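You operate a simulated robot arm through the tools that you are given. There is no shell and no other tool.

The job below is to be done with a simulated robot arm. You get a single attempt, and the scene is never put back.

TASK
Fit a new core in the clamped valve, then leak-test it and vent.
Fine: one core from the green block; core tool back on its peg; pump into the green band only; leave the valve clamped.

The check looks at the end state, three seconds after you hand in, the way a careful person would. Anything else that was tipped, shoved, dropped, spilled or broken makes it a failure.

THE ROBOT
A 7-joint arm with a two-finger gripper, fixed in place. Base frame: the origin is at the foot of the arm, x ahead of it, y to its left, z up; the work surface is at about z = 0. Units: cm, rad, N and s.
With the tool pointing down near the work surface it reaches from about 22 to 56 cm from the base axis. Its first joint turns from -2.897 to 2.897 rad. Payload 1.2 kg.
Tool frame: the origin (TCP) lies between the finger pads and is the grasp point; the fingertips stand 2.2 cm ahead of it; z points along the fingers, y is the line along which they close. The gripper opens to 9.2 cm; its body begins 6.5 cm behind the TCP.
Orientation is that of the tool frame in the base frame, as [roll, pitch, yaw] about the fixed x, y, z axes, in that order (R = Rz(yaw) Ry(pitch) Rx(roll)). With the fingers straight down and closing along the base's y, the tool's x points along the base's -x, its y along +y and its z along -z.

THE INTERFACE
- The arm moves only by the tool jog_arm. Its argument "moves" is a list of rows, each a list of 6 numbers: the shift along the tool's x, y, z in mm, then the turn, a rotation vector about the tool's x, y, z in rad. In form: [[dx, dy, dz, wx, wy, wz], ...]. A call has 1 to 20 rows; each row is the pose to reach, as a shift and turn from the pose commanded when the call began, along the tool's axes at that moment. "fingers" is the opening, from 0 (shut) to 1 (fully open), set as the call begins (left out, the last holds). Rows are played at 5 a second. More than 5 cm and 0.15 rad between two rows, or a gripper value outside its range, and nothing of the call is played. Where a pose cannot be reached the arm comes as near as it can. A force on the tool above 40 N (or 10 N above the force at the start of the call, whichever is more), or a blocked arm, ends the call early, and 0.2 s more pass. Each finger travels about 14.36 cm/s and halts on what it meets, pressing with about 26 N; the grip force reading is that of the motor and also rises with nothing between the fingers. The clock runs only during rows and for 0.2 s after the last one: add rows that repeat a pose to give the fingers time. The reply holds the time, the measured pose of the TCP, the force on the tool along the base axes, the opening and the grip force, in the units named above and with some noise, with the torque about the TCP (base axes, N m) and any sound that the robot's microphone picked up, and new pictures: "show" is both (left out), scene, wrist or none.
- Cameras (640 x 400 px; columns grow to the right, rows downward): "scene" is fixed at [5.03, -64.79, 61.78]; the picture's right is [1.00, -0.01, 0.00], its down [-0.01, -0.82, -0.58] and it looks along [0.01, 0.58, -0.82] (base axes); focal length 228 px, centre (320, 200). "wrist" rides on the gripper at [7.1, 1.9, -10.2] in the tool frame; the picture's right is [-0.26, 0.96, 0.00], its down [-0.75, -0.20, -0.62] and it looks along [-0.60, -0.16, 0.78] (tool axes); focal length 280 px, centre (320, 200). There is no depth. A picture from a camera that has moved, and an enlarged one, comes with that camera's place and axes in the base frame and with its lens.
- close_up(camera, box): a new picture of the part [left, top, right, bottom] of that camera's present view, enlarged. No time passes.
- finish_job(): hands the job in; it is judged then, once.

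Nothing tells you positions but the pictures and the camera data. Unless the task says otherwise, let go and move clear before handing in.

The tools are called after "Request:" by a JSON object that holds its "name" and its "arguments". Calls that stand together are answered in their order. jog_arm: Moves the arm, as the interface text tells. Its arguments: {"type":"object","properties":{"moves":{"type":"array","items":{"type":"array","items":{"type":"number"}}},"fingers":{"type":"number"},"show":{"type":"string","enum":["both","scene","wrist","none"]}},"required":["moves"]} The other tools are called the same way: close_up (camera, box) takes an enlarged picture of a part of a camera's view; finish_job () hands the job in.

At the start:

```text
clock: 0.0
eef_pos: [22.98, -25.13, 36.74]
tool_rot: [3.141, -0.001, 3.141]
force: [0.5, 0.0, 0.8]
ft_torque: [0.03, 0.0, -0.01]
grip_width: 9.19
gripper_force: 0.0
```

scene: 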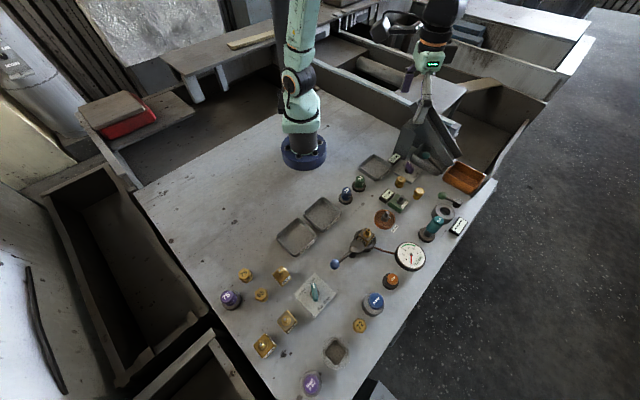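
wrist: 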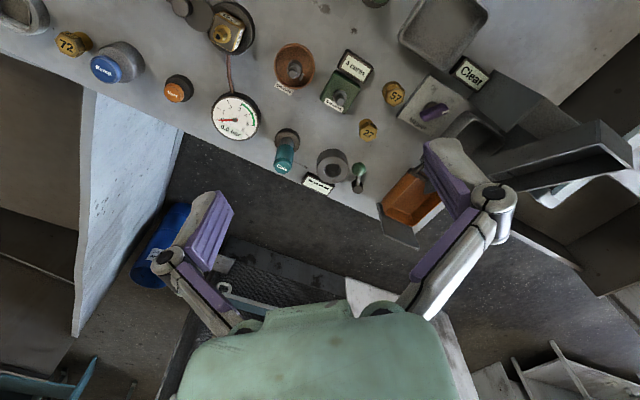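

The bench holds many small items: a valve in a clamp in the middle, a gauge, buttons and core blocks. I'll take close-ups first to identify them before moving anything.

Request:
{"name": "close_up", "arguments": {"camera": "scene", "box": [320, 140, 480, 240]}}

Request:
{"name": "close_up", "arguments": {"camera": "scene", "box": [320, 220, 480, 320]}}

Request:
{"name": "close_up", "arguments": {"camera": "scene", "box": [210, 250, 370, 350]}}

Request:
{"name": "close_up", "arguments": {"camera": "wrist", "box": [180, 0, 340, 100]}}

Request:
{"name": "close_up", "arguments": {"camera": "wrist", "box": [260, 40, 420, 140]}}

Request:
{"name": "close_up", "arguments": {"camera": "wrist", "box": [240, 110, 400, 210]}}

Request:
{"name": "close_up", "arguments": {"camera": "wrist", "box": [370, 50, 530, 150]}}

Request:
{"name": "close_up", "arguments": {"camera": "wrist", "box": [40, 20, 200, 120]}}

```text
4.00 times, centred on (400, 190) of scene
camera zoom: at [5.03, -64.79, 61.78], right [1.0, -0.01, 0.0], down [-0.01, -0.82, -0.58], along [0.01, 0.58, -0.82], focal length 910 px, centre (0, 240)
```

zoom: 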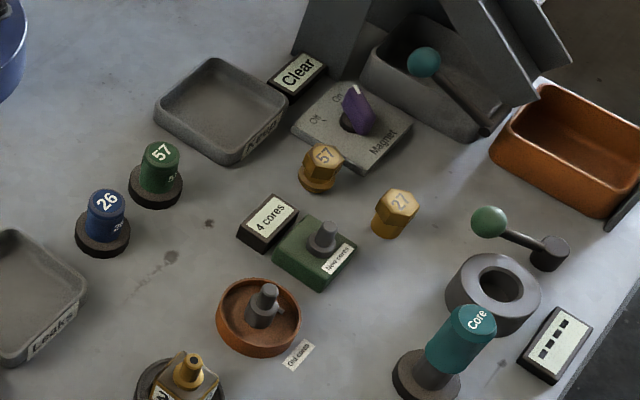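

```text
4.00 times, centred on (400, 270) of scene
camera zoom: at [5.03, -64.79, 61.78], right [1.0, -0.01, 0.0], down [-0.01, -0.82, -0.58], along [0.01, 0.58, -0.82], focal length 910 px, centre (0, -80)
```

zoom: 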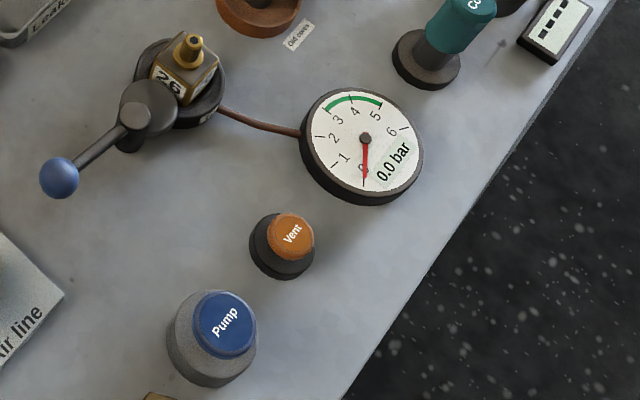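

```text
4.00 times, centred on (290, 300) of scene
camera zoom: at [5.03, -64.79, 61.78], right [1.0, -0.01, 0.0], down [-0.01, -0.82, -0.58], along [0.01, 0.58, -0.82], focal length 910 px, centre (440, -200)
```

zoom: 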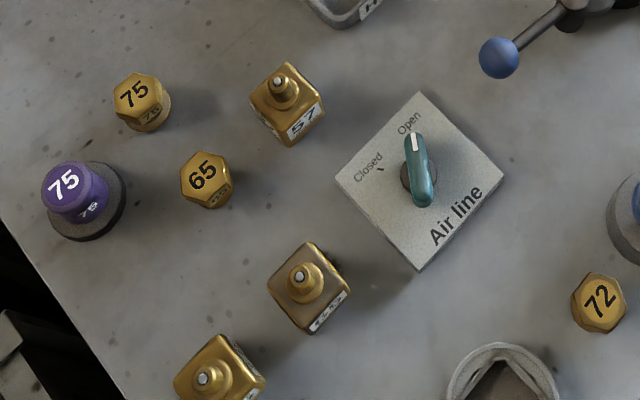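

```text
4.00 times, centred on (260, 50) of wrist
camera zoom: at [15.95, -23.11, 47.01], right [0.26, 0.96, 0.0], down [0.75, -0.2, 0.62], along [0.6, -0.16, -0.78], focal length 1122 px, centre (560, 800)
```

zoom: 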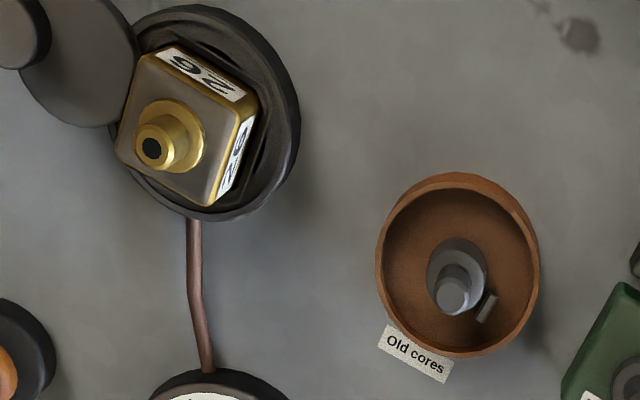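

```text
4.00 times, centred on (340, 90) of wrist
camera zoom: at [15.95, -23.11, 47.01], right [0.26, 0.96, 0.0], down [0.75, -0.2, 0.62], along [0.6, -0.16, -0.78], focal length 1122 px, centre (240, 640)
```

zoom: 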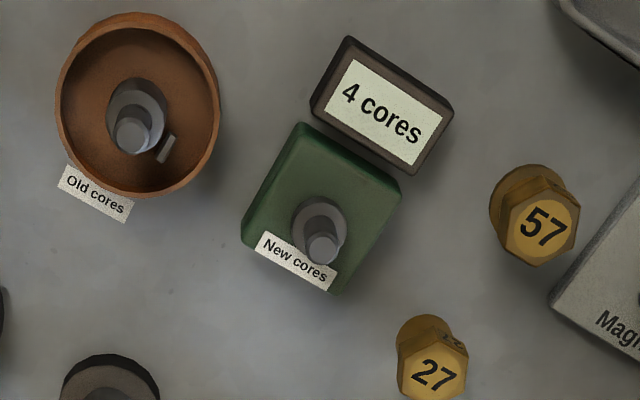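

```text
4.00 times, centred on (320, 160) of wrist
camera zoom: at [15.95, -23.11, 47.01], right [0.26, 0.96, 0.0], down [0.75, -0.2, 0.62], along [0.6, -0.16, -0.78], focal length 1122 px, centre (320, 360)
```

zoom: 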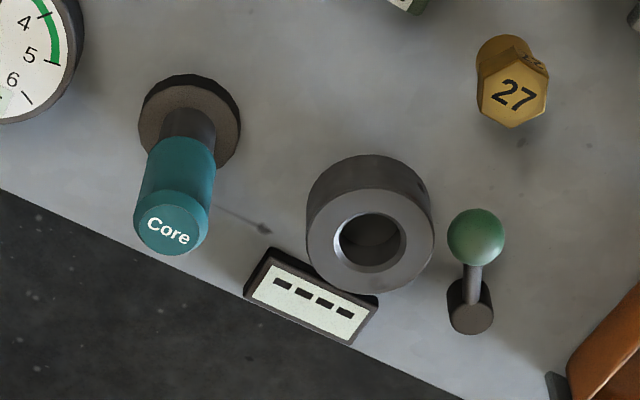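

```text
4.00 times, centred on (450, 100) of wrist
camera zoom: at [15.95, -23.11, 47.01], right [0.26, 0.96, 0.0], down [0.75, -0.2, 0.62], along [0.6, -0.16, -0.78], focal length 1122 px, centre (-200, 600)
```

zoom: 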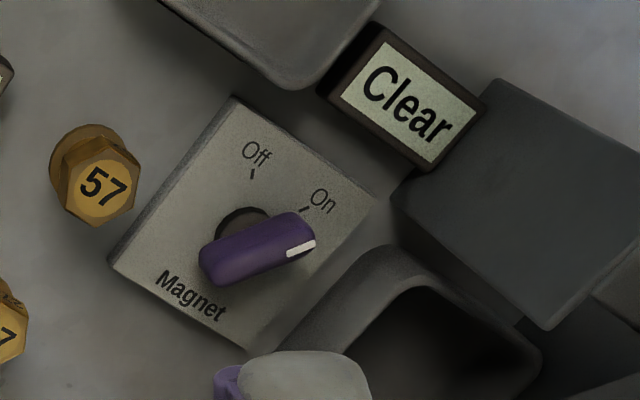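

```text
4.00 times, centred on (120, 70) of wrist
camera zoom: at [15.95, -23.11, 47.01], right [0.26, 0.96, 0.0], down [0.75, -0.2, 0.62], along [0.6, -0.16, -0.78], focal length 1122 px, centre (1120, 720)
```

zoom: 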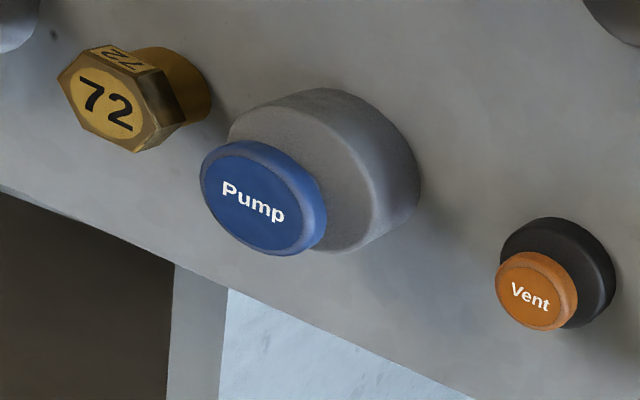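

I see a clamped valve marked 26, a core tool on a peg, a green block of new cores with a "4 cores" display, an old-cores dish, Pump and Vent buttons, a gauge and an air-line switch. Next I'll enlarge the details further.

Request:
{"name": "close_up", "arguments": {"camera": "scene", "box": [345, 220, 393, 250]}}

Request:
{"name": "close_up", "arguments": {"camera": "scene", "box": [376, 180, 424, 210]}}

Request:
{"name": "close_up", "arguments": {"camera": "scene", "box": [368, 200, 416, 230]}}

Request:
{"name": "close_up", "arguments": {"camera": "scene", "box": [412, 190, 476, 230]}}

Request:
{"name": "close_up", "arguments": {"camera": "scene", "box": [412, 210, 460, 240]}}

Request:
{"name": "close_up", "arguments": {"camera": "scene", "box": [290, 268, 346, 318]}}

Request:
{"name": "close_up", "arguments": {"camera": "scene", "box": [270, 190, 350, 260]}}

Request:
{"name": "close_up", "arguments": {"camera": "scene", "box": [280, 320, 360, 400]}}

Request:
{"name": "close_up", "arguments": {"camera": "scene", "box": [380, 140, 500, 215]}}

Request:
{"name": "close_up", "arguments": {"camera": "wrist", "box": [204, 10, 252, 50]}}

Request:
{"name": "close_up", "arguments": {"camera": "wrist", "box": [316, 70, 364, 116]}}

Request:
{"name": "close_up", "arguments": {"camera": "wrist", "box": [265, 40, 325, 95]}}

```text
13.33 times, centred on (369, 235) of scene
camera zoom: at [5.03, -64.79, 61.78], right [1.0, -0.01, 0.0], down [-0.01, -0.82, -0.58], along [0.01, 0.58, -0.82], focal length 3035 px, centre (-333, -267)
```

zoom: 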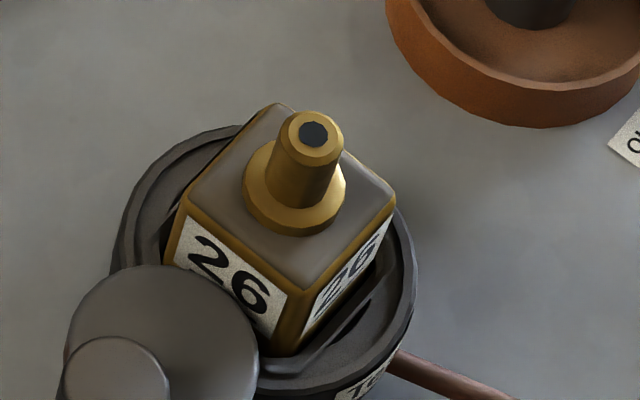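

```text
13.33 times, centred on (400, 195) of scene
camera zoom: at [5.03, -64.79, 61.78], right [1.0, -0.01, 0.0], down [-0.01, -0.82, -0.58], along [0.01, 0.58, -0.82], focal length 3035 px, centre (-747, 267)
```

zoom: 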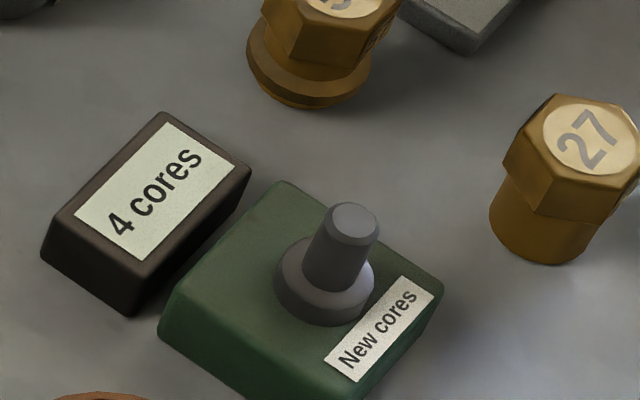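

```text
13.33 times, centred on (392, 215) of scene
camera zoom: at [5.03, -64.79, 61.78], right [1.0, -0.01, 0.0], down [-0.01, -0.82, -0.58], along [0.01, 0.58, -0.82], focal length 3035 px, centre (-640, 0)
```

zoom: 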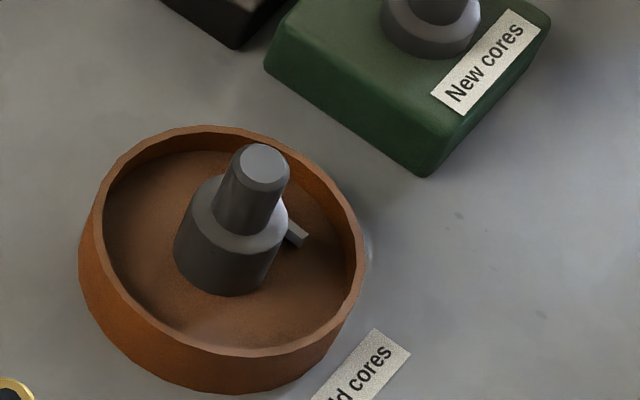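

```text
10.00 times, centred on (444, 210) of scene
camera zoom: at [5.03, -64.79, 61.78], right [1.0, -0.01, 0.0], down [-0.01, -0.82, -0.58], along [0.01, 0.58, -0.82], focal length 2276 px, centre (-920, 100)
```

zoom: 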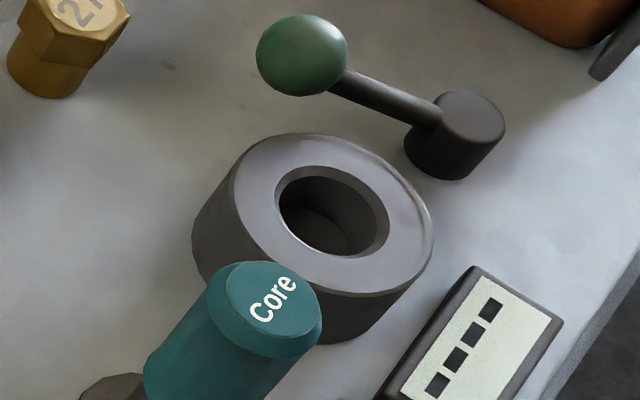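

```text
13.33 times, centred on (436, 225) of scene
camera zoom: at [5.03, -64.79, 61.78], right [1.0, -0.01, 0.0], down [-0.01, -0.82, -0.58], along [0.01, 0.58, -0.82], focal length 3035 px, centre (-1227, -133)
```

zoom: 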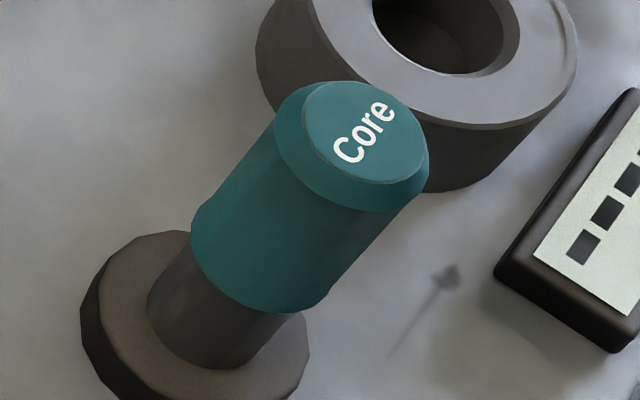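

```text
8.00 times, centred on (318, 293) of scene
camera zoom: at [5.03, -64.79, 61.78], right [1.0, -0.01, 0.0], down [-0.01, -0.82, -0.58], along [0.01, 0.58, -0.82], focal length 1821 px, centre (336, -544)
```

zoom: 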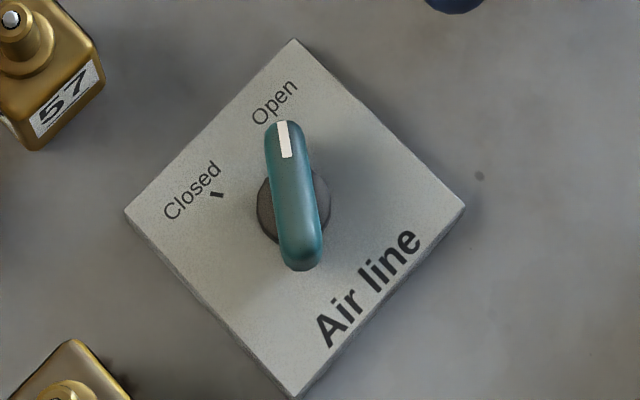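

```text
5.71 times, centred on (310, 225) of scene
camera zoom: at [5.03, -64.79, 61.78], right [1.0, -0.01, 0.0], down [-0.01, -0.82, -0.58], along [0.01, 0.58, -0.82], focal length 1301 px, centre (377, 57)
```

zoom: 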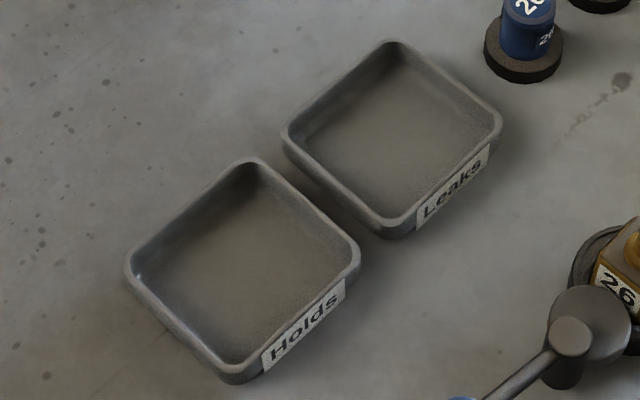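

```text
5.00 times, centred on (320, 360) of scene
camera zoom: at [5.03, -64.79, 61.78], right [1.0, -0.01, 0.0], down [-0.01, -0.82, -0.58], along [0.01, 0.58, -0.82], focal length 1138 px, centre (320, -600)
```

zoom: 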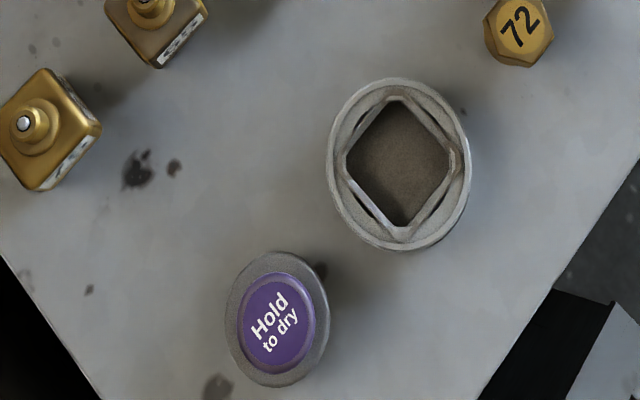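

```text
5.33 times, centred on (440, 178) of scene
camera zoom: at [5.03, -64.79, 61.78], right [1.0, -0.01, 0.0], down [-0.01, -0.82, -0.58], along [0.01, 0.58, -0.82], focal length 1214 px, centre (-320, 320)
```

zoom: 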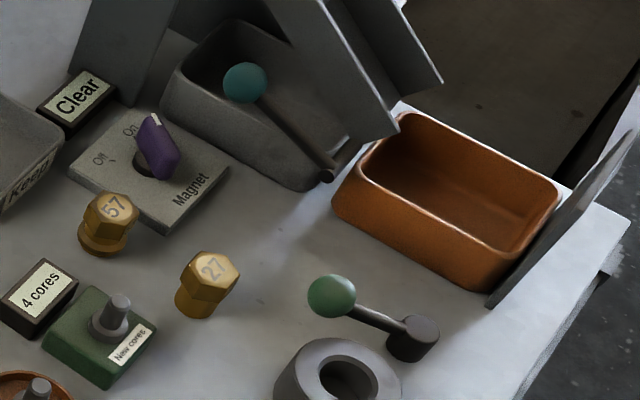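

```text
10.00 times, centred on (228, 30) of wrist
camera zoom: at [15.95, -23.11, 47.01], right [0.26, 0.96, 0.0], down [0.75, -0.2, 0.62], along [0.6, -0.16, -0.78], focal length 2804 px, centre (1240, 1900)
```

zoom: 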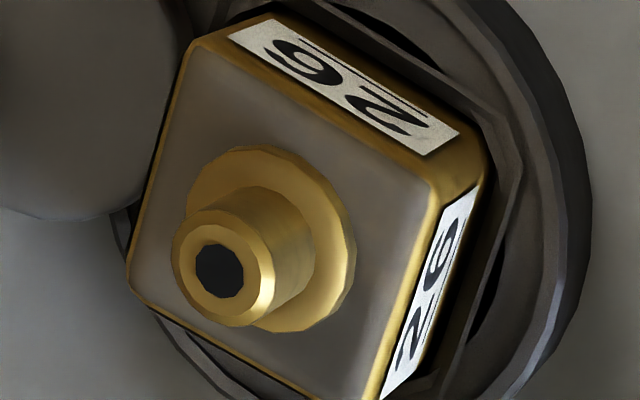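

```text
8.70 times, centred on (340, 93) of wrist
camera zoom: at [15.95, -23.11, 47.01], right [0.26, 0.96, 0.0], down [0.75, -0.2, 0.62], along [0.6, -0.16, -0.78], focal length 2438 px, centre (146, 1130)
```

zoom: 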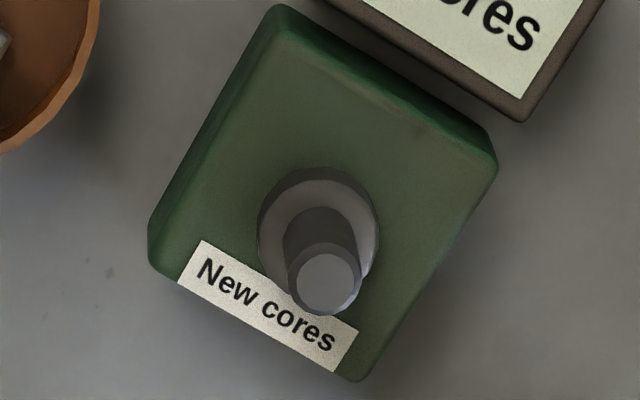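

```text
7.27 times, centred on (295, 68) of wrist
camera zoom: at [15.95, -23.11, 47.01], right [0.26, 0.96, 0.0], down [0.75, -0.2, 0.62], along [0.6, -0.16, -0.78], focal length 2039 px, centre (502, 1164)
```

zoom: 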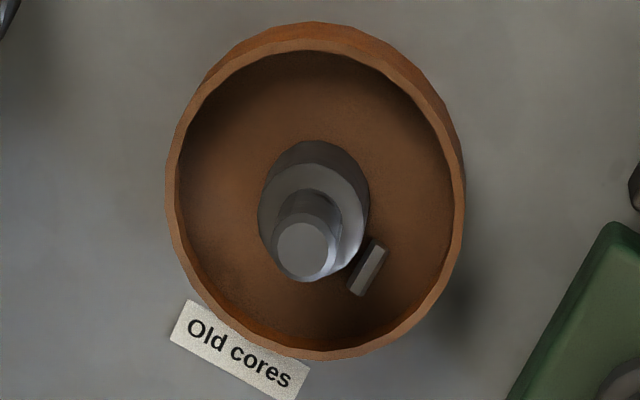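

The core tool (teal) stands on its peg at about (36.7, -34.7), with its top near z = 9.6. The new-core post is near (31, -24) and the valve stem near (18.4, -36.7). I'll first move above the core tool for a closer look.

Request:
{"name": "jog_arm", "arguments": {"moves": [[-17, -12, 23, 0, 0, 0], [-34, -24, 47, 0, 0, 0], [-51, -36, 70, 0, 0, 0], [-68, -48, 93, 0, 0, 0], [-86, -60, 117, 0, 0, 0], [-103, -72, 140, 0, 0, 0], [-120, -84, 163, 0, 0, 0], [-137, -96, 187, 0, 0, 0], [-137, -96, 187, 0, 0, 0]], "fingers": 1}}

```text
clock: 2.0
eef_pos: [36.88, -34.65, 17.66]
tool_rot: [3.141, 0.0, -3.141]
force: [-0.8, -0.4, 0.8]
ft_torque: [0.03, 0.0, -0.04]
grip_width: 9.19
gripper_force: 0.1
camera wrist: at [29.71, -32.56, 28.01], right [0.26, 0.96, 0.0], down [0.75, -0.2, 0.63], along [0.6, -0.16, -0.78], focal length 280 px, centre (320, 200)
```

scene: 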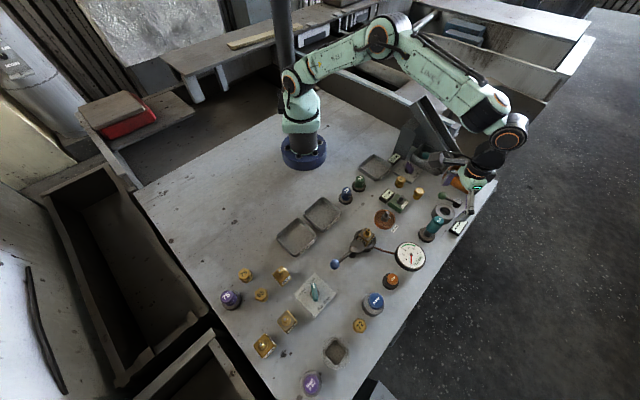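
wrist: 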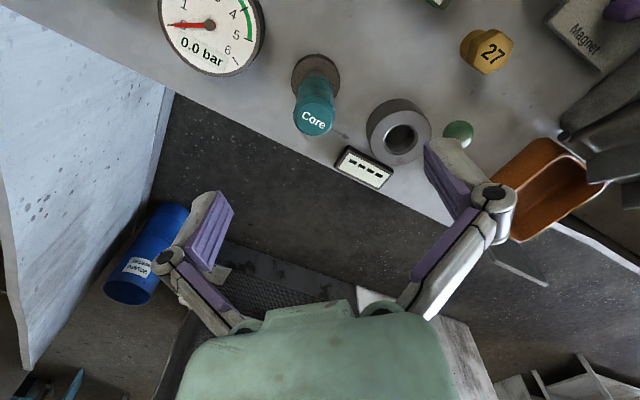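

The gripper is above the core tool, which stands upright on its peg. I'll zoom in to refine its position.

Request:
{"name": "close_up", "arguments": {"camera": "wrist", "box": [266, 40, 362, 150]}}

Request:
{"name": "close_up", "arguments": {"camera": "wrist", "box": [330, 90, 480, 190]}}

```text
3.64 times, centred on (314, 95) of wrist
camera zoom: at [29.71, -32.56, 28.01], right [0.26, 0.96, 0.0], down [0.75, -0.2, 0.63], along [0.6, -0.16, -0.78], focal length 1020 px, centre (342, 582)
```

zoom: 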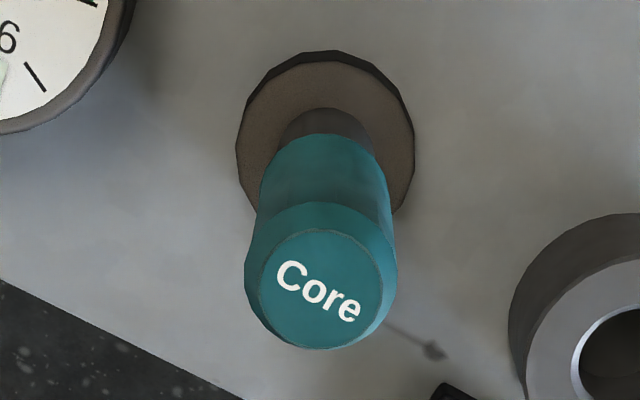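

```text
4.00 times, centred on (405, 140) of wrist
camera zoom: at [29.71, -32.56, 28.01], right [0.26, 0.96, 0.0], down [0.75, -0.2, 0.63], along [0.6, -0.16, -0.78], focal length 1122 px, centre (-20, 440)
```

zoom: 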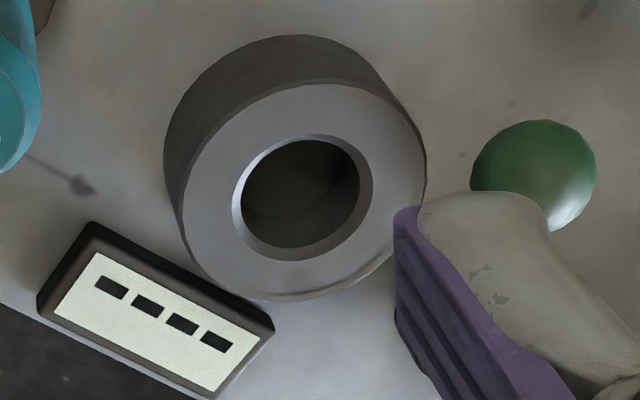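

The tool axis is at about (36.9, -34.9). I'll hold still for a couple of short calls to see how noisy the pose reading is.

Request:
{"name": "jog_arm", "arguments": {"moves": [[0, 0, 0, 0, 0, 0]], "show": "none"}}

Request:
{"name": "jog_arm", "arguments": {"moves": [[0, 0, 0, 0, 0, 0]], "show": "none"}}

Request:
{"name": "jog_arm", "arguments": {"moves": [[0, 0, 0, 0, 0, 0]], "show": "wrist"}}

```text
clock: 2.4
eef_pos: [36.77, -34.44, 17.72]
tool_rot: [-3.141, 0.0, 3.142]
force: [1.3, 0.4, 0.5]
ft_torque: [-0.04, -0.01, 0.0]
grip_width: 9.2
gripper_force: 0.2
```

```text
clock: 2.8
eef_pos: [36.75, -34.55, 17.82]
tool_rot: [3.141, 0.0, -3.14]
force: [-0.2, -0.6, 0.6]
ft_torque: [0.03, -0.02, -0.02]
grip_width: 9.19
gripper_force: 0.1
```

```text
clock: 3.2
eef_pos: [36.75, -34.5, 17.69]
tool_rot: [-3.141, 0.002, 3.14]
force: [-0.3, 0.6, 0.6]
ft_torque: [-0.02, 0.0, 0.0]
grip_width: 9.18
gripper_force: 0.1
camera wrist: at [29.69, -32.55, 28.04], right [0.26, 0.96, 0.0], down [0.75, -0.2, 0.63], along [0.6, -0.16, -0.78], focal length 280 px, centre (320, 200)
```

wrist: 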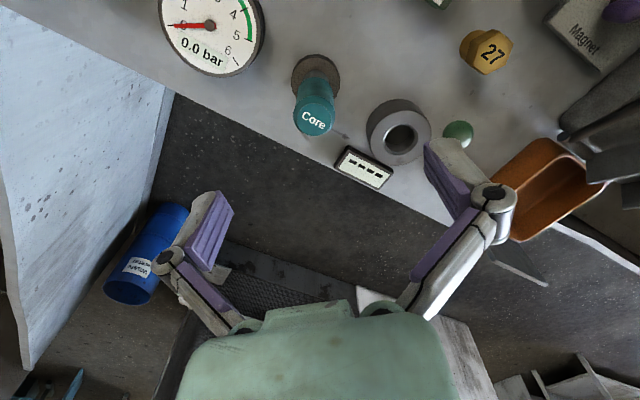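

The pose reading varies by about ±0.1 cm, which is fine. I'll now descend around the core tool with the fingers open and check the alignment before gripping.

Request:
{"name": "jog_arm", "arguments": {"moves": [[-1, -4, 15, 0, 0, 0], [-1, -4, 30, 0, 0, 0], [-1, -4, 45, 0, 0, 0], [-1, -4, 60, 0, 0, 0], [-1, -4, 75, 0, 0, 0], [-1, -4, 90, 0, 0, 0], [-1, -4, 100, 0, 0, 0], [-1, -4, 100, 0, 0, 0]], "show": "wrist"}}

```text
clock: 5.0
eef_pos: [36.84, -34.81, 8.09]
tool_rot: [-3.14, 0.0, -3.141]
force: [-0.2, 0.0, 0.1]
ft_torque: [-0.02, -0.03, -0.01]
grip_width: 9.19
gripper_force: 0.0
camera wrist: at [29.71, -32.88, 18.36], right [0.26, 0.96, 0.0], down [0.75, -0.2, 0.62], along [0.6, -0.16, -0.78], focal length 280 px, centre (320, 200)
```

wrist: 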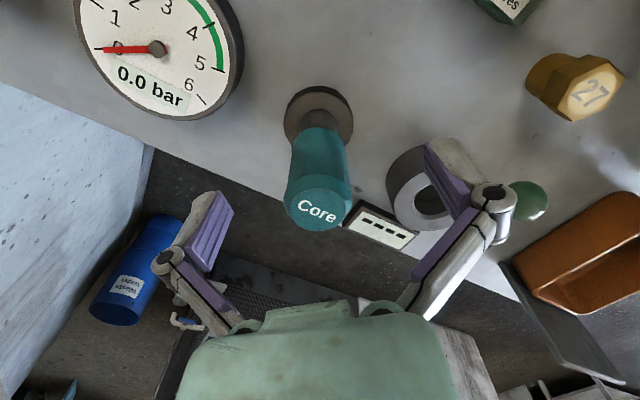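

The tool is centred between the fingers. I'll lower another 8 mm and close on the handle.

Request:
{"name": "jog_arm", "arguments": {"moves": [[0, 0, 4, 0, 0, 0], [0, 0, 8, 0, 0, 0], [0, 0, 8, 0, 0, 0]], "show": "none"}}

Request:
{"name": "jog_arm", "arguments": {"moves": [[0, 0, 0, 0, 0, 0], [0, 0, 0, 0, 0, 0], [0, 0, 0, 0, 0, 0], [0, 0, 0, 0, 0, 0]], "fingers": 0, "show": "both"}}

```text
clock: 5.8
eef_pos: [36.89, -35.0, 7.32]
tool_rot: [3.141, 0.0, -3.141]
force: [0.2, -0.8, -0.1]
ft_torque: [0.04, -0.03, 0.0]
grip_width: 9.23
gripper_force: 0.1
```

```text
clock: 6.8
eef_pos: [36.87, -34.96, 7.38]
tool_rot: [-3.141, 0.001, 3.141]
force: [-3.2, 2.0, 19.4]
ft_torque: [0.09, 0.07, -0.02]
grip_width: 2.81
gripper_force: 26.2
camera wrist: at [29.81, -33.05, 17.67], right [0.26, 0.96, 0.0], down [0.75, -0.2, 0.63], along [0.6, -0.17, -0.78], focal length 280 px, centre (320, 200)
```

scene: 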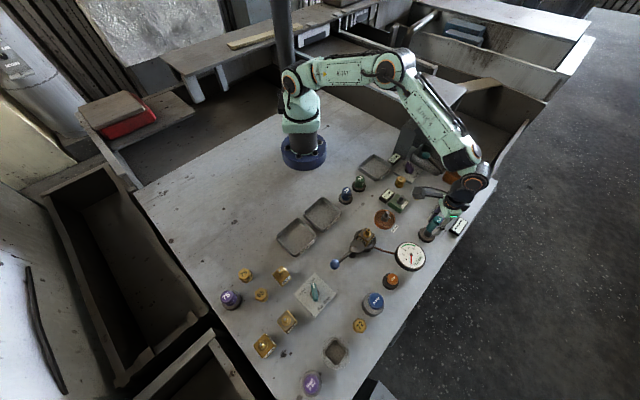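
wrist: 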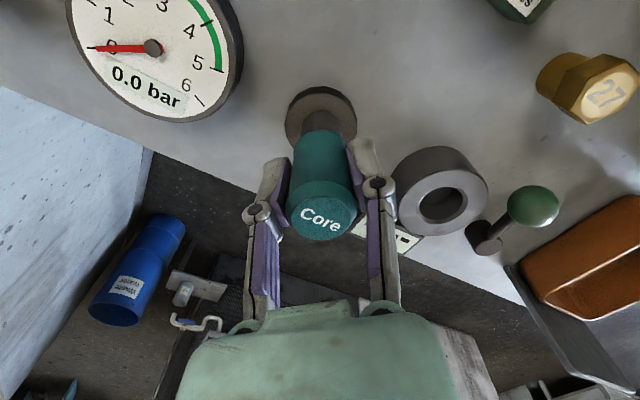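

The tool is gripped at 2.8 cm wide. I'll lift it straight up off the peg.

Request:
{"name": "jog_arm", "arguments": {"moves": [[0, 0, -5, 0, 0, 0], [0, 0, -10, 0, 0, 0], [0, 0, -18, 0, 0, 0], [0, 0, -26, 0, 0, 0], [0, 0, -34, 0, 0, 0], [0, 0, -42, 0, 0, 0], [0, 0, -50, 0, 0, 0], [0, 0, -60, 0, 0, 0], [0, 0, -70, 0, 0, 0], [0, 0, -80, 0, 0, 0], [0, 0, -80, 0, 0, 0]], "show": "both"}}

```text
clock: 9.2
eef_pos: [36.81, -35.0, 15.29]
tool_rot: [-3.141, -0.001, 3.14]
force: [-0.1, -0.2, -0.8]
ft_torque: [0.02, 0.01, 0.01]
grip_width: 2.81
gripper_force: 26.4
camera wrist: at [29.65, -32.96, 25.56], right [0.26, 0.96, 0.0], down [0.75, -0.2, 0.62], along [0.6, -0.16, -0.78], focal length 280 px, centre (320, 200)
```

scene: 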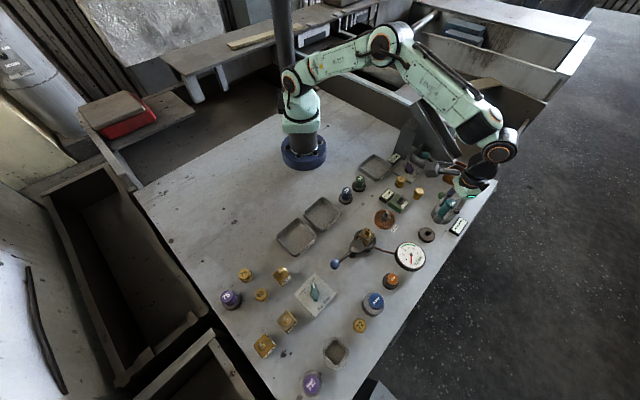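
wrist: 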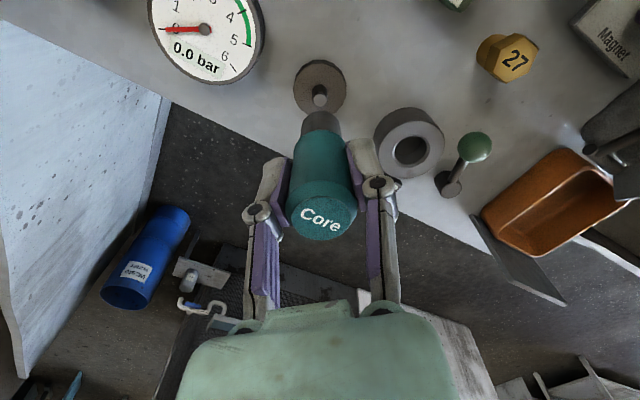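

Request:
{"name": "close_up", "arguments": {"camera": "wrist", "box": [270, 50, 370, 140]}}

Request:
{"name": "close_up", "arguments": {"camera": "scene", "box": [410, 180, 490, 250]}}

Request:
{"name": "close_up", "arguments": {"camera": "wrist", "box": [150, 0, 270, 90]}}

```text
4.44 times, centred on (320, 95) of wrist
camera zoom: at [29.65, -32.96, 25.56], right [0.26, 0.96, 0.0], down [0.75, -0.2, 0.62], along [0.6, -0.16, -0.78], focal length 1246 px, centre (320, 667)
```

zoom: 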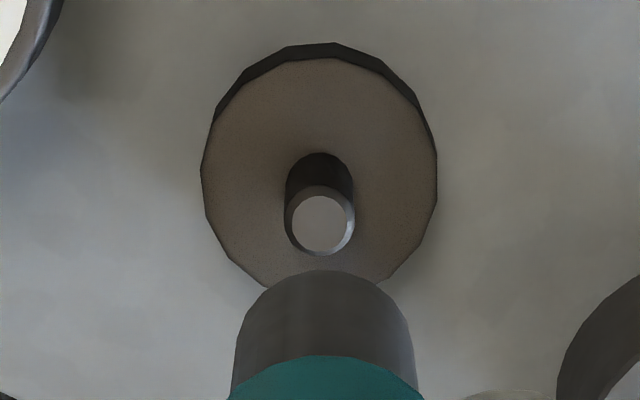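

```text
5.71 times, centred on (450, 215) of scene
camera zoom: at [5.03, -64.79, 61.78], right [1.0, -0.01, 0.0], down [-0.01, -0.82, -0.58], along [0.01, 0.58, -0.82], focal length 1301 px, centre (-423, 114)
```

zoom: 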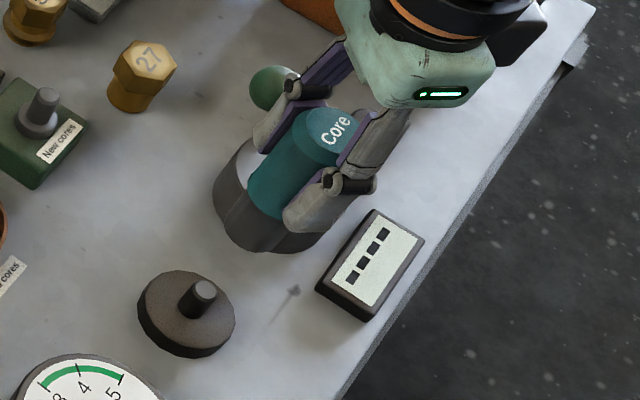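

```text
4.44 times, centred on (210, 45) of wrist
camera zoom: at [29.65, -32.96, 25.56], right [0.26, 0.96, 0.0], down [0.75, -0.2, 0.62], along [0.6, -0.16, -0.78], focal length 1246 px, centre (809, 889)
```

zoom: 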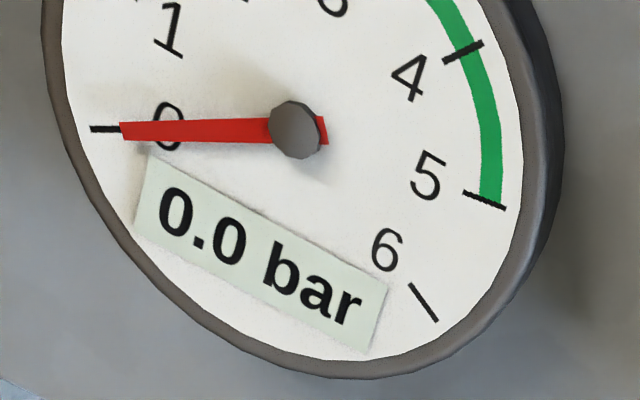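

The tool came off cleanly: it has a hollow gray shank, and the peg pin is about 1.2 cm across. Next I'll carry it at this height to above the new-core post near (31.0, -23.9).

Request:
{"name": "jog_arm", "arguments": {"moves": [[8, 16, 0, 0, 0, 0], [17, 32, 0, 0, 0, 0], [25, 48, 0, 0, 0, 0], [33, 64, 0, 0, 0, 0], [42, 80, 0, 0, 0, 0], [50, 96, 0, 0, 0, 0], [58, 111, 0, 0, 0, 0], [58, 111, 0, 0, 0, 0]], "show": "both"}}

Request:
{"name": "close_up", "arguments": {"camera": "wrist", "box": [240, 20, 400, 140]}}

```text
clock: 11.0
eef_pos: [31.11, -23.96, 15.15]
tool_rot: [-3.141, 0.0, -3.141]
force: [-0.3, -0.2, -0.5]
ft_torque: [0.02, -0.01, 0.02]
grip_width: 2.8
gripper_force: 26.2
camera wrist: at [24.01, -22.03, 25.46], right [0.26, 0.96, 0.0], down [0.75, -0.2, 0.63], along [0.6, -0.16, -0.78], focal length 280 px, centre (320, 200)
```

scene: 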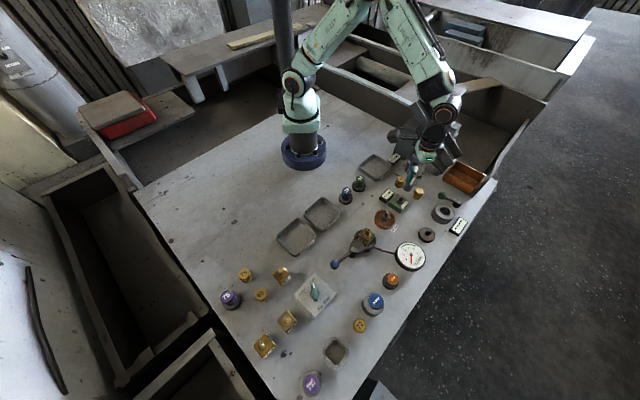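
wrist: 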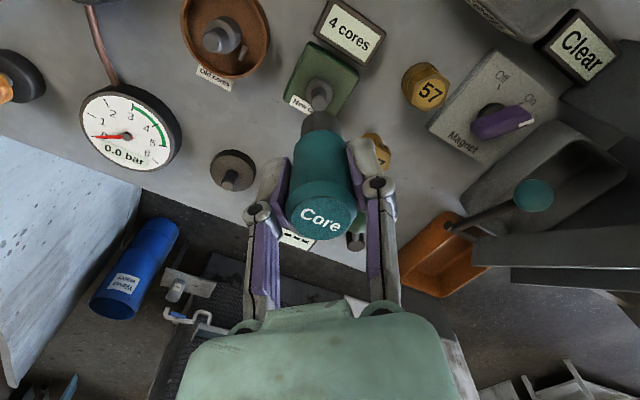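

```text
3.33 times, centred on (320, 80) of wrist
camera zoom: at [24.01, -22.03, 25.46], right [0.26, 0.96, 0.0], down [0.75, -0.2, 0.63], along [0.6, -0.16, -0.78], focal length 935 px, centre (320, 600)
```

zoom: 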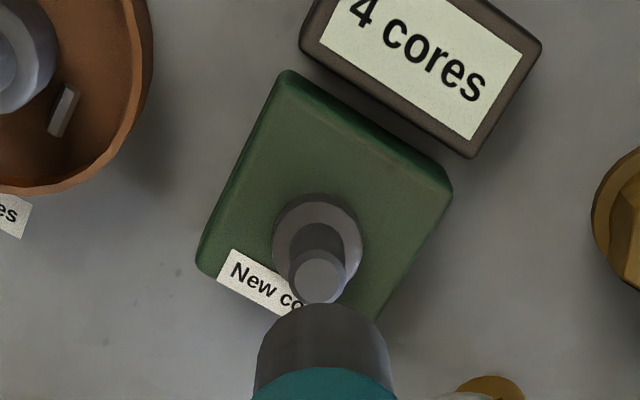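

The tool is above the new-core post, whose axis comes out near (30.93, -23.95). I'll shift slightly toward -x and come down to just above the pin to check alignment.

Request:
{"name": "jog_arm", "arguments": {"moves": [[2, 0, 10, 0, 0, 0], [2, 0, 20, 0, 0, 0], [2, 0, 27, 0, 0, 0], [2, 0, 27, 0, 0, 0]], "show": "wrist"}}

Request:
{"name": "close_up", "arguments": {"camera": "wrist", "box": [260, 50, 380, 150]}}

Request:
{"name": "close_up", "arguments": {"camera": "scene", "box": [375, 150, 455, 220]}}

```text
clock: 12.0
eef_pos: [30.9, -24.1, 12.49]
tool_rot: [-3.141, 0.0, 3.14]
force: [0.5, -0.2, -0.7]
ft_torque: [0.0, 0.0, 0.03]
grip_width: 2.85
gripper_force: 25.7
camera wrist: at [23.78, -22.07, 22.72], right [0.26, 0.96, 0.0], down [0.75, -0.2, 0.62], along [0.6, -0.16, -0.78], focal length 280 px, centre (320, 200)
```

wrist: 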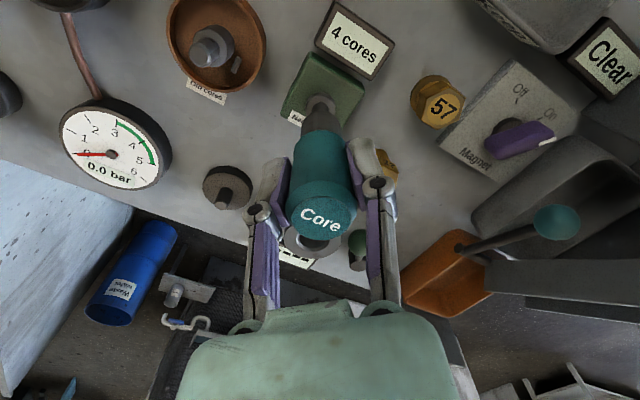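

```text
4.00 times, centred on (320, 100) of wrist
camera zoom: at [23.78, -22.07, 22.72], right [0.26, 0.96, 0.0], down [0.75, -0.2, 0.62], along [0.6, -0.16, -0.78], focal length 1122 px, centre (320, 600)
```

zoom: 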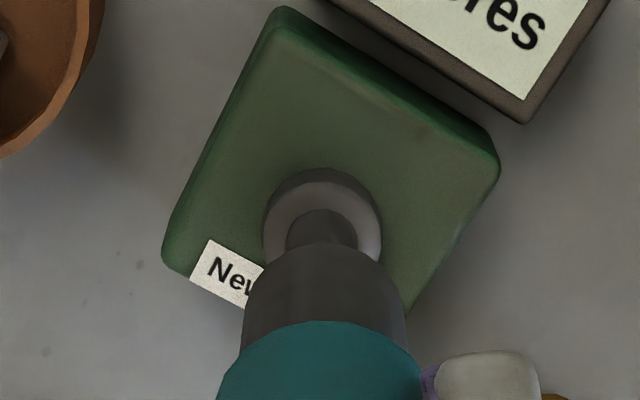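

```text
5.71 times, centred on (415, 185) of scene
camera zoom: at [5.03, -64.79, 61.78], right [1.0, -0.01, 0.0], down [-0.01, -0.82, -0.58], along [0.01, 0.58, -0.82], focal length 1301 px, centre (-223, 286)
```

zoom: 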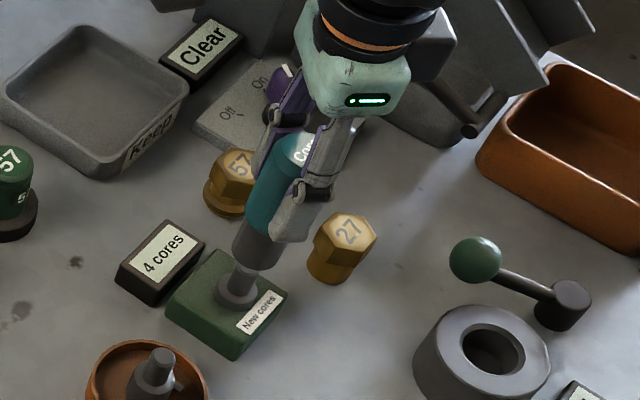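

The shank looks lined up with the pin. I'll descend slowly onto the post and watch the force.

Request:
{"name": "jog_arm", "arguments": {"moves": [[0, 0, 3, 0, 0, 0], [0, 0, 6, 0, 0, 0], [0, 0, 9, 0, 0, 0], [0, 0, 12, 0, 0, 0], [0, 0, 15, 0, 0, 0]], "show": "both"}}

Request:
{"name": "close_up", "arguments": {"camera": "wrist", "box": [260, 50, 380, 150]}}

Request:
{"name": "close_up", "arguments": {"camera": "scene", "box": [375, 150, 455, 220]}}

```text
clock: 13.2
eef_pos: [30.97, -24.09, 11.07]
tool_rot: [3.141, 0.001, 3.141]
force: [-0.5, -0.1, -2.1]
ft_torque: [-0.01, -0.03, 0.02]
grip_width: 2.8
gripper_force: 26.2
camera wrist: at [23.83, -22.11, 21.36], right [0.26, 0.96, 0.0], down [0.75, -0.2, 0.63], along [0.6, -0.16, -0.78], focal length 280 px, centre (320, 200)
```

scene: 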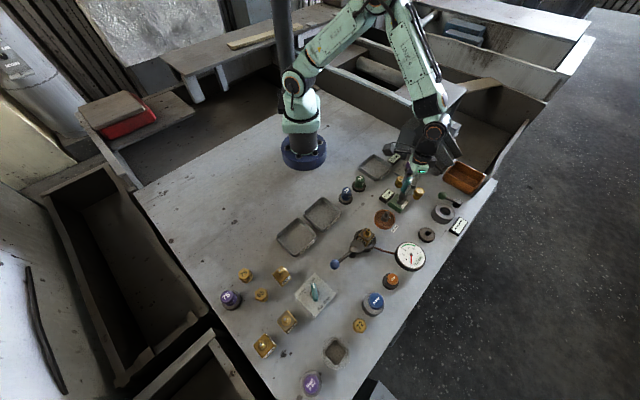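
wrist: 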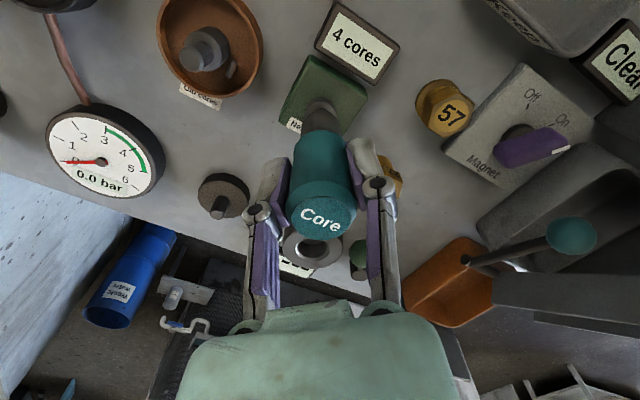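

```text
4.00 times, centred on (320, 100) of wrist
camera zoom: at [23.83, -22.11, 21.36], right [0.26, 0.96, 0.0], down [0.75, -0.2, 0.63], along [0.6, -0.16, -0.78], focal length 1122 px, centre (320, 600)
```

zoom: 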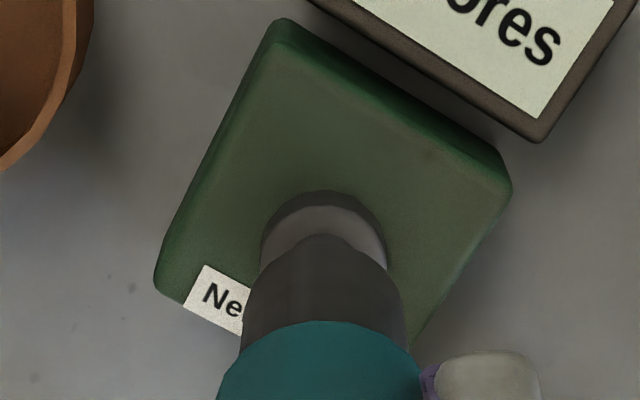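

```text
5.71 times, centred on (415, 185) of scene
camera zoom: at [5.03, -64.79, 61.78], right [1.0, -0.01, 0.0], down [-0.01, -0.82, -0.58], along [0.01, 0.58, -0.82], focal length 1301 px, centre (-223, 286)
```

zoom: 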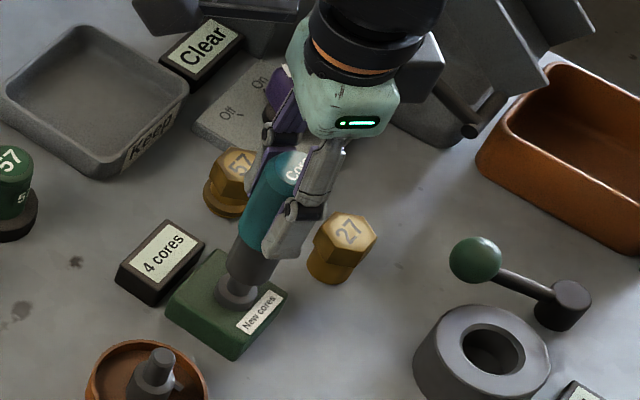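

The pin is entering the shank with no contact force. I'll continue down toward the collar.

Request:
{"name": "jog_arm", "arguments": {"moves": [[0, 0, 3, 0, 0, 0], [0, 0, 6, 0, 0, 0], [0, 0, 9, 0, 0, 0], [0, 0, 12, 0, 0, 0], [0, 0, 15, 0, 0, 0], [0, 0, 17, 0, 0, 0]], "show": "wrist"}}

Request:
{"name": "close_up", "arguments": {"camera": "wrist", "box": [260, 50, 380, 150]}}

Request:
{"name": "close_up", "arguments": {"camera": "scene", "box": [375, 150, 455, 220]}}

```text
clock: 14.6
eef_pos: [30.89, -24.03, 9.29]
tool_rot: [3.141, -0.002, -3.14]
force: [-0.2, 0.9, -1.2]
ft_torque: [-0.02, 0.0, 0.0]
grip_width: 2.82
gripper_force: 26.9
camera wrist: at [23.8, -22.01, 19.67], right [0.26, 0.96, 0.0], down [0.75, -0.21, 0.62], along [0.6, -0.16, -0.78], focal length 280 px, centre (320, 200)
```

wrist: 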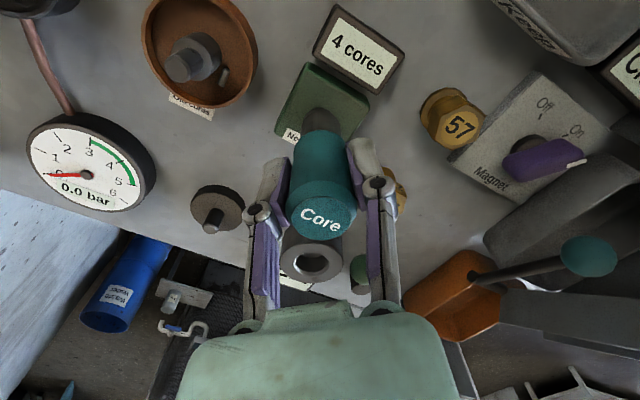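

```text
4.00 times, centred on (320, 100) of wrist
camera zoom: at [23.8, -22.01, 19.67], right [0.26, 0.96, 0.0], down [0.75, -0.21, 0.62], along [0.6, -0.16, -0.78], focal length 1122 px, centre (320, 600)
```

zoom: 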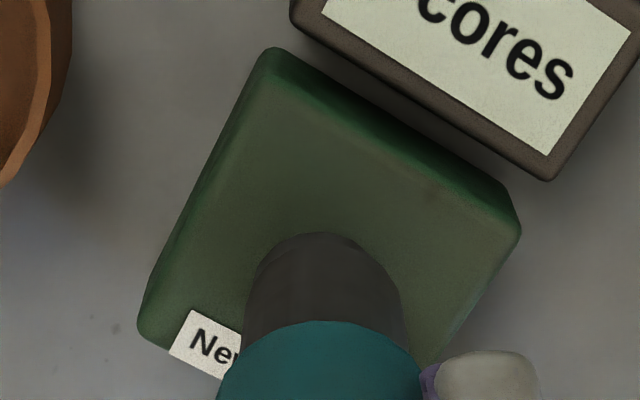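

```text
5.71 times, centred on (415, 185) of scene
camera zoom: at [5.03, -64.79, 61.78], right [1.0, -0.01, 0.0], down [-0.01, -0.82, -0.58], along [0.01, 0.58, -0.82], focal length 1301 px, centre (-223, 286)
```

zoom: 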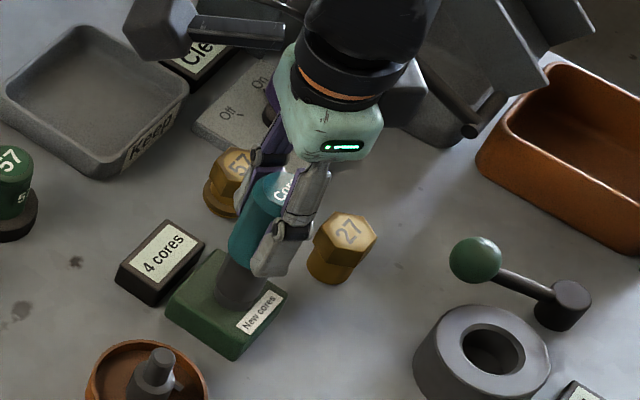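

The tool is nearly seated on the collar and the display still reads 4 cores. I'll press down gently in 1 mm steps.

Request:
{"name": "jog_arm", "arguments": {"moves": [[0, 0, 1, 0, 0, 0], [0, 0, 2, 0, 0, 0], [0, 0, 3, 0, 0, 0]], "show": "none"}}

Request:
{"name": "close_up", "arguments": {"camera": "wrist", "box": [260, 0, 420, 100]}}

```text
clock: 15.4
eef_pos: [30.92, -23.91, 9.01]
tool_rot: [-3.141, 0.002, 3.141]
force: [-2.9, 4.5, 20.1]
ft_torque: [0.08, 0.04, -0.01]
grip_width: 2.86
gripper_force: 26.3
```

```text
4.00 times, centred on (340, 50) of wrist
camera zoom: at [23.77, -22.01, 19.32], right [0.26, 0.96, 0.0], down [0.75, -0.2, 0.63], along [0.6, -0.16, -0.78], focal length 1122 px, centre (240, 800)
```

zoom: 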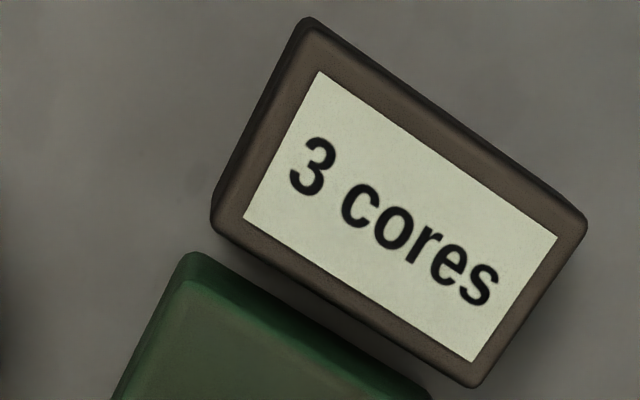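

The display dropped to "3 cores" with about 20 N of contact, so the tool has taken one core. I'll lift straight up without pressing again.

Request:
{"name": "jog_arm", "arguments": {"moves": [[0, 0, -6, 0, 0, 0], [0, 0, -12, 0, 0, 0], [0, 0, -18, 0, 0, 0], [0, 0, -24, 0, 0, 0], [0, 0, -30, 0, 0, 0], [0, 0, -38, 0, 0, 0], [0, 0, -46, 0, 0, 0], [0, 0, -54, 0, 0, 0], [0, 0, -64, 0, 0, 0], [0, 0, -64, 0, 0, 0]], "show": "both"}}

Request:
{"name": "close_up", "arguments": {"camera": "wrist", "box": [240, 0, 400, 140]}}

Request:
{"name": "close_up", "arguments": {"camera": "scene", "box": [375, 140, 455, 220]}}

```text
clock: 17.6
eef_pos: [31.03, -23.99, 15.55]
tool_rot: [3.141, 0.0, -3.141]
force: [0.1, -0.7, -1.0]
ft_torque: [-0.01, -0.03, 0.02]
grip_width: 2.79
gripper_force: 26.4
camera wrist: at [23.86, -22.13, 25.8], right [0.26, 0.96, 0.0], down [0.75, -0.2, 0.63], along [0.6, -0.16, -0.78], focal length 280 px, centre (320, 200)
```

scene: 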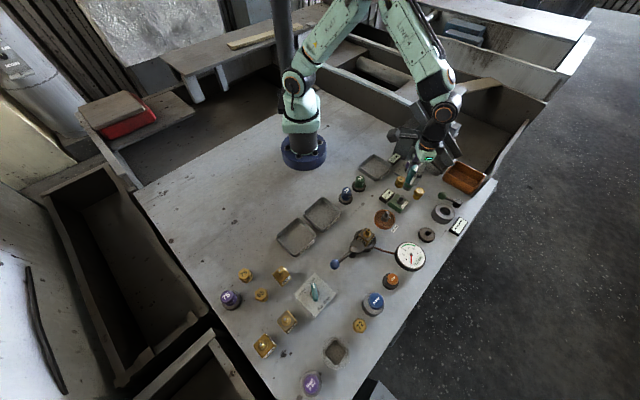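
wrist: 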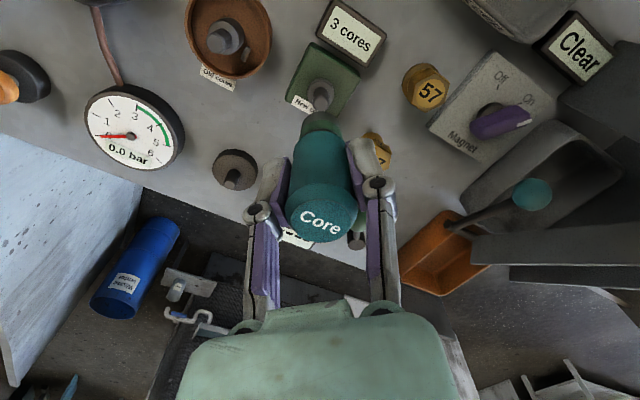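

```text
2.86 times, centred on (320, 70) of wrist
camera zoom: at [23.86, -22.13, 25.8], right [0.26, 0.96, 0.0], down [0.75, -0.2, 0.63], along [0.6, -0.16, -0.78], focal length 801 px, centre (320, 571)
```

zoom: 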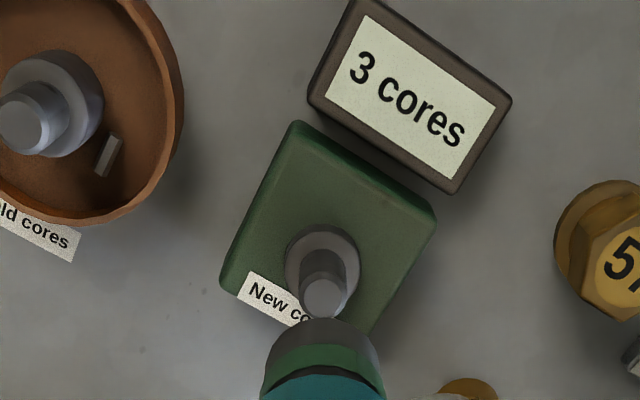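

```text
5.00 times, centred on (415, 180) of scene
camera zoom: at [5.03, -64.79, 61.78], right [1.0, -0.01, 0.0], down [-0.01, -0.82, -0.58], along [0.01, 0.58, -0.82], focal length 1138 px, centre (-155, 300)
```

zoom: 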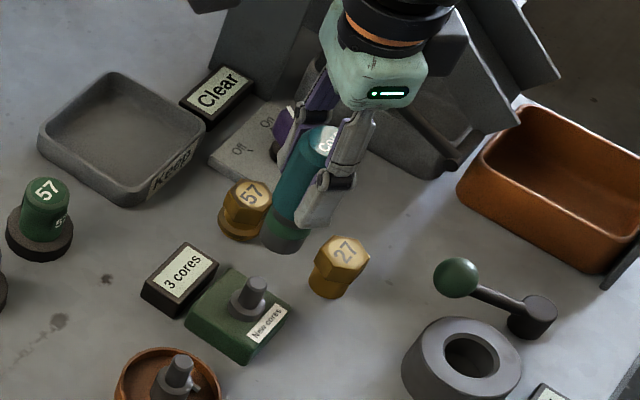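

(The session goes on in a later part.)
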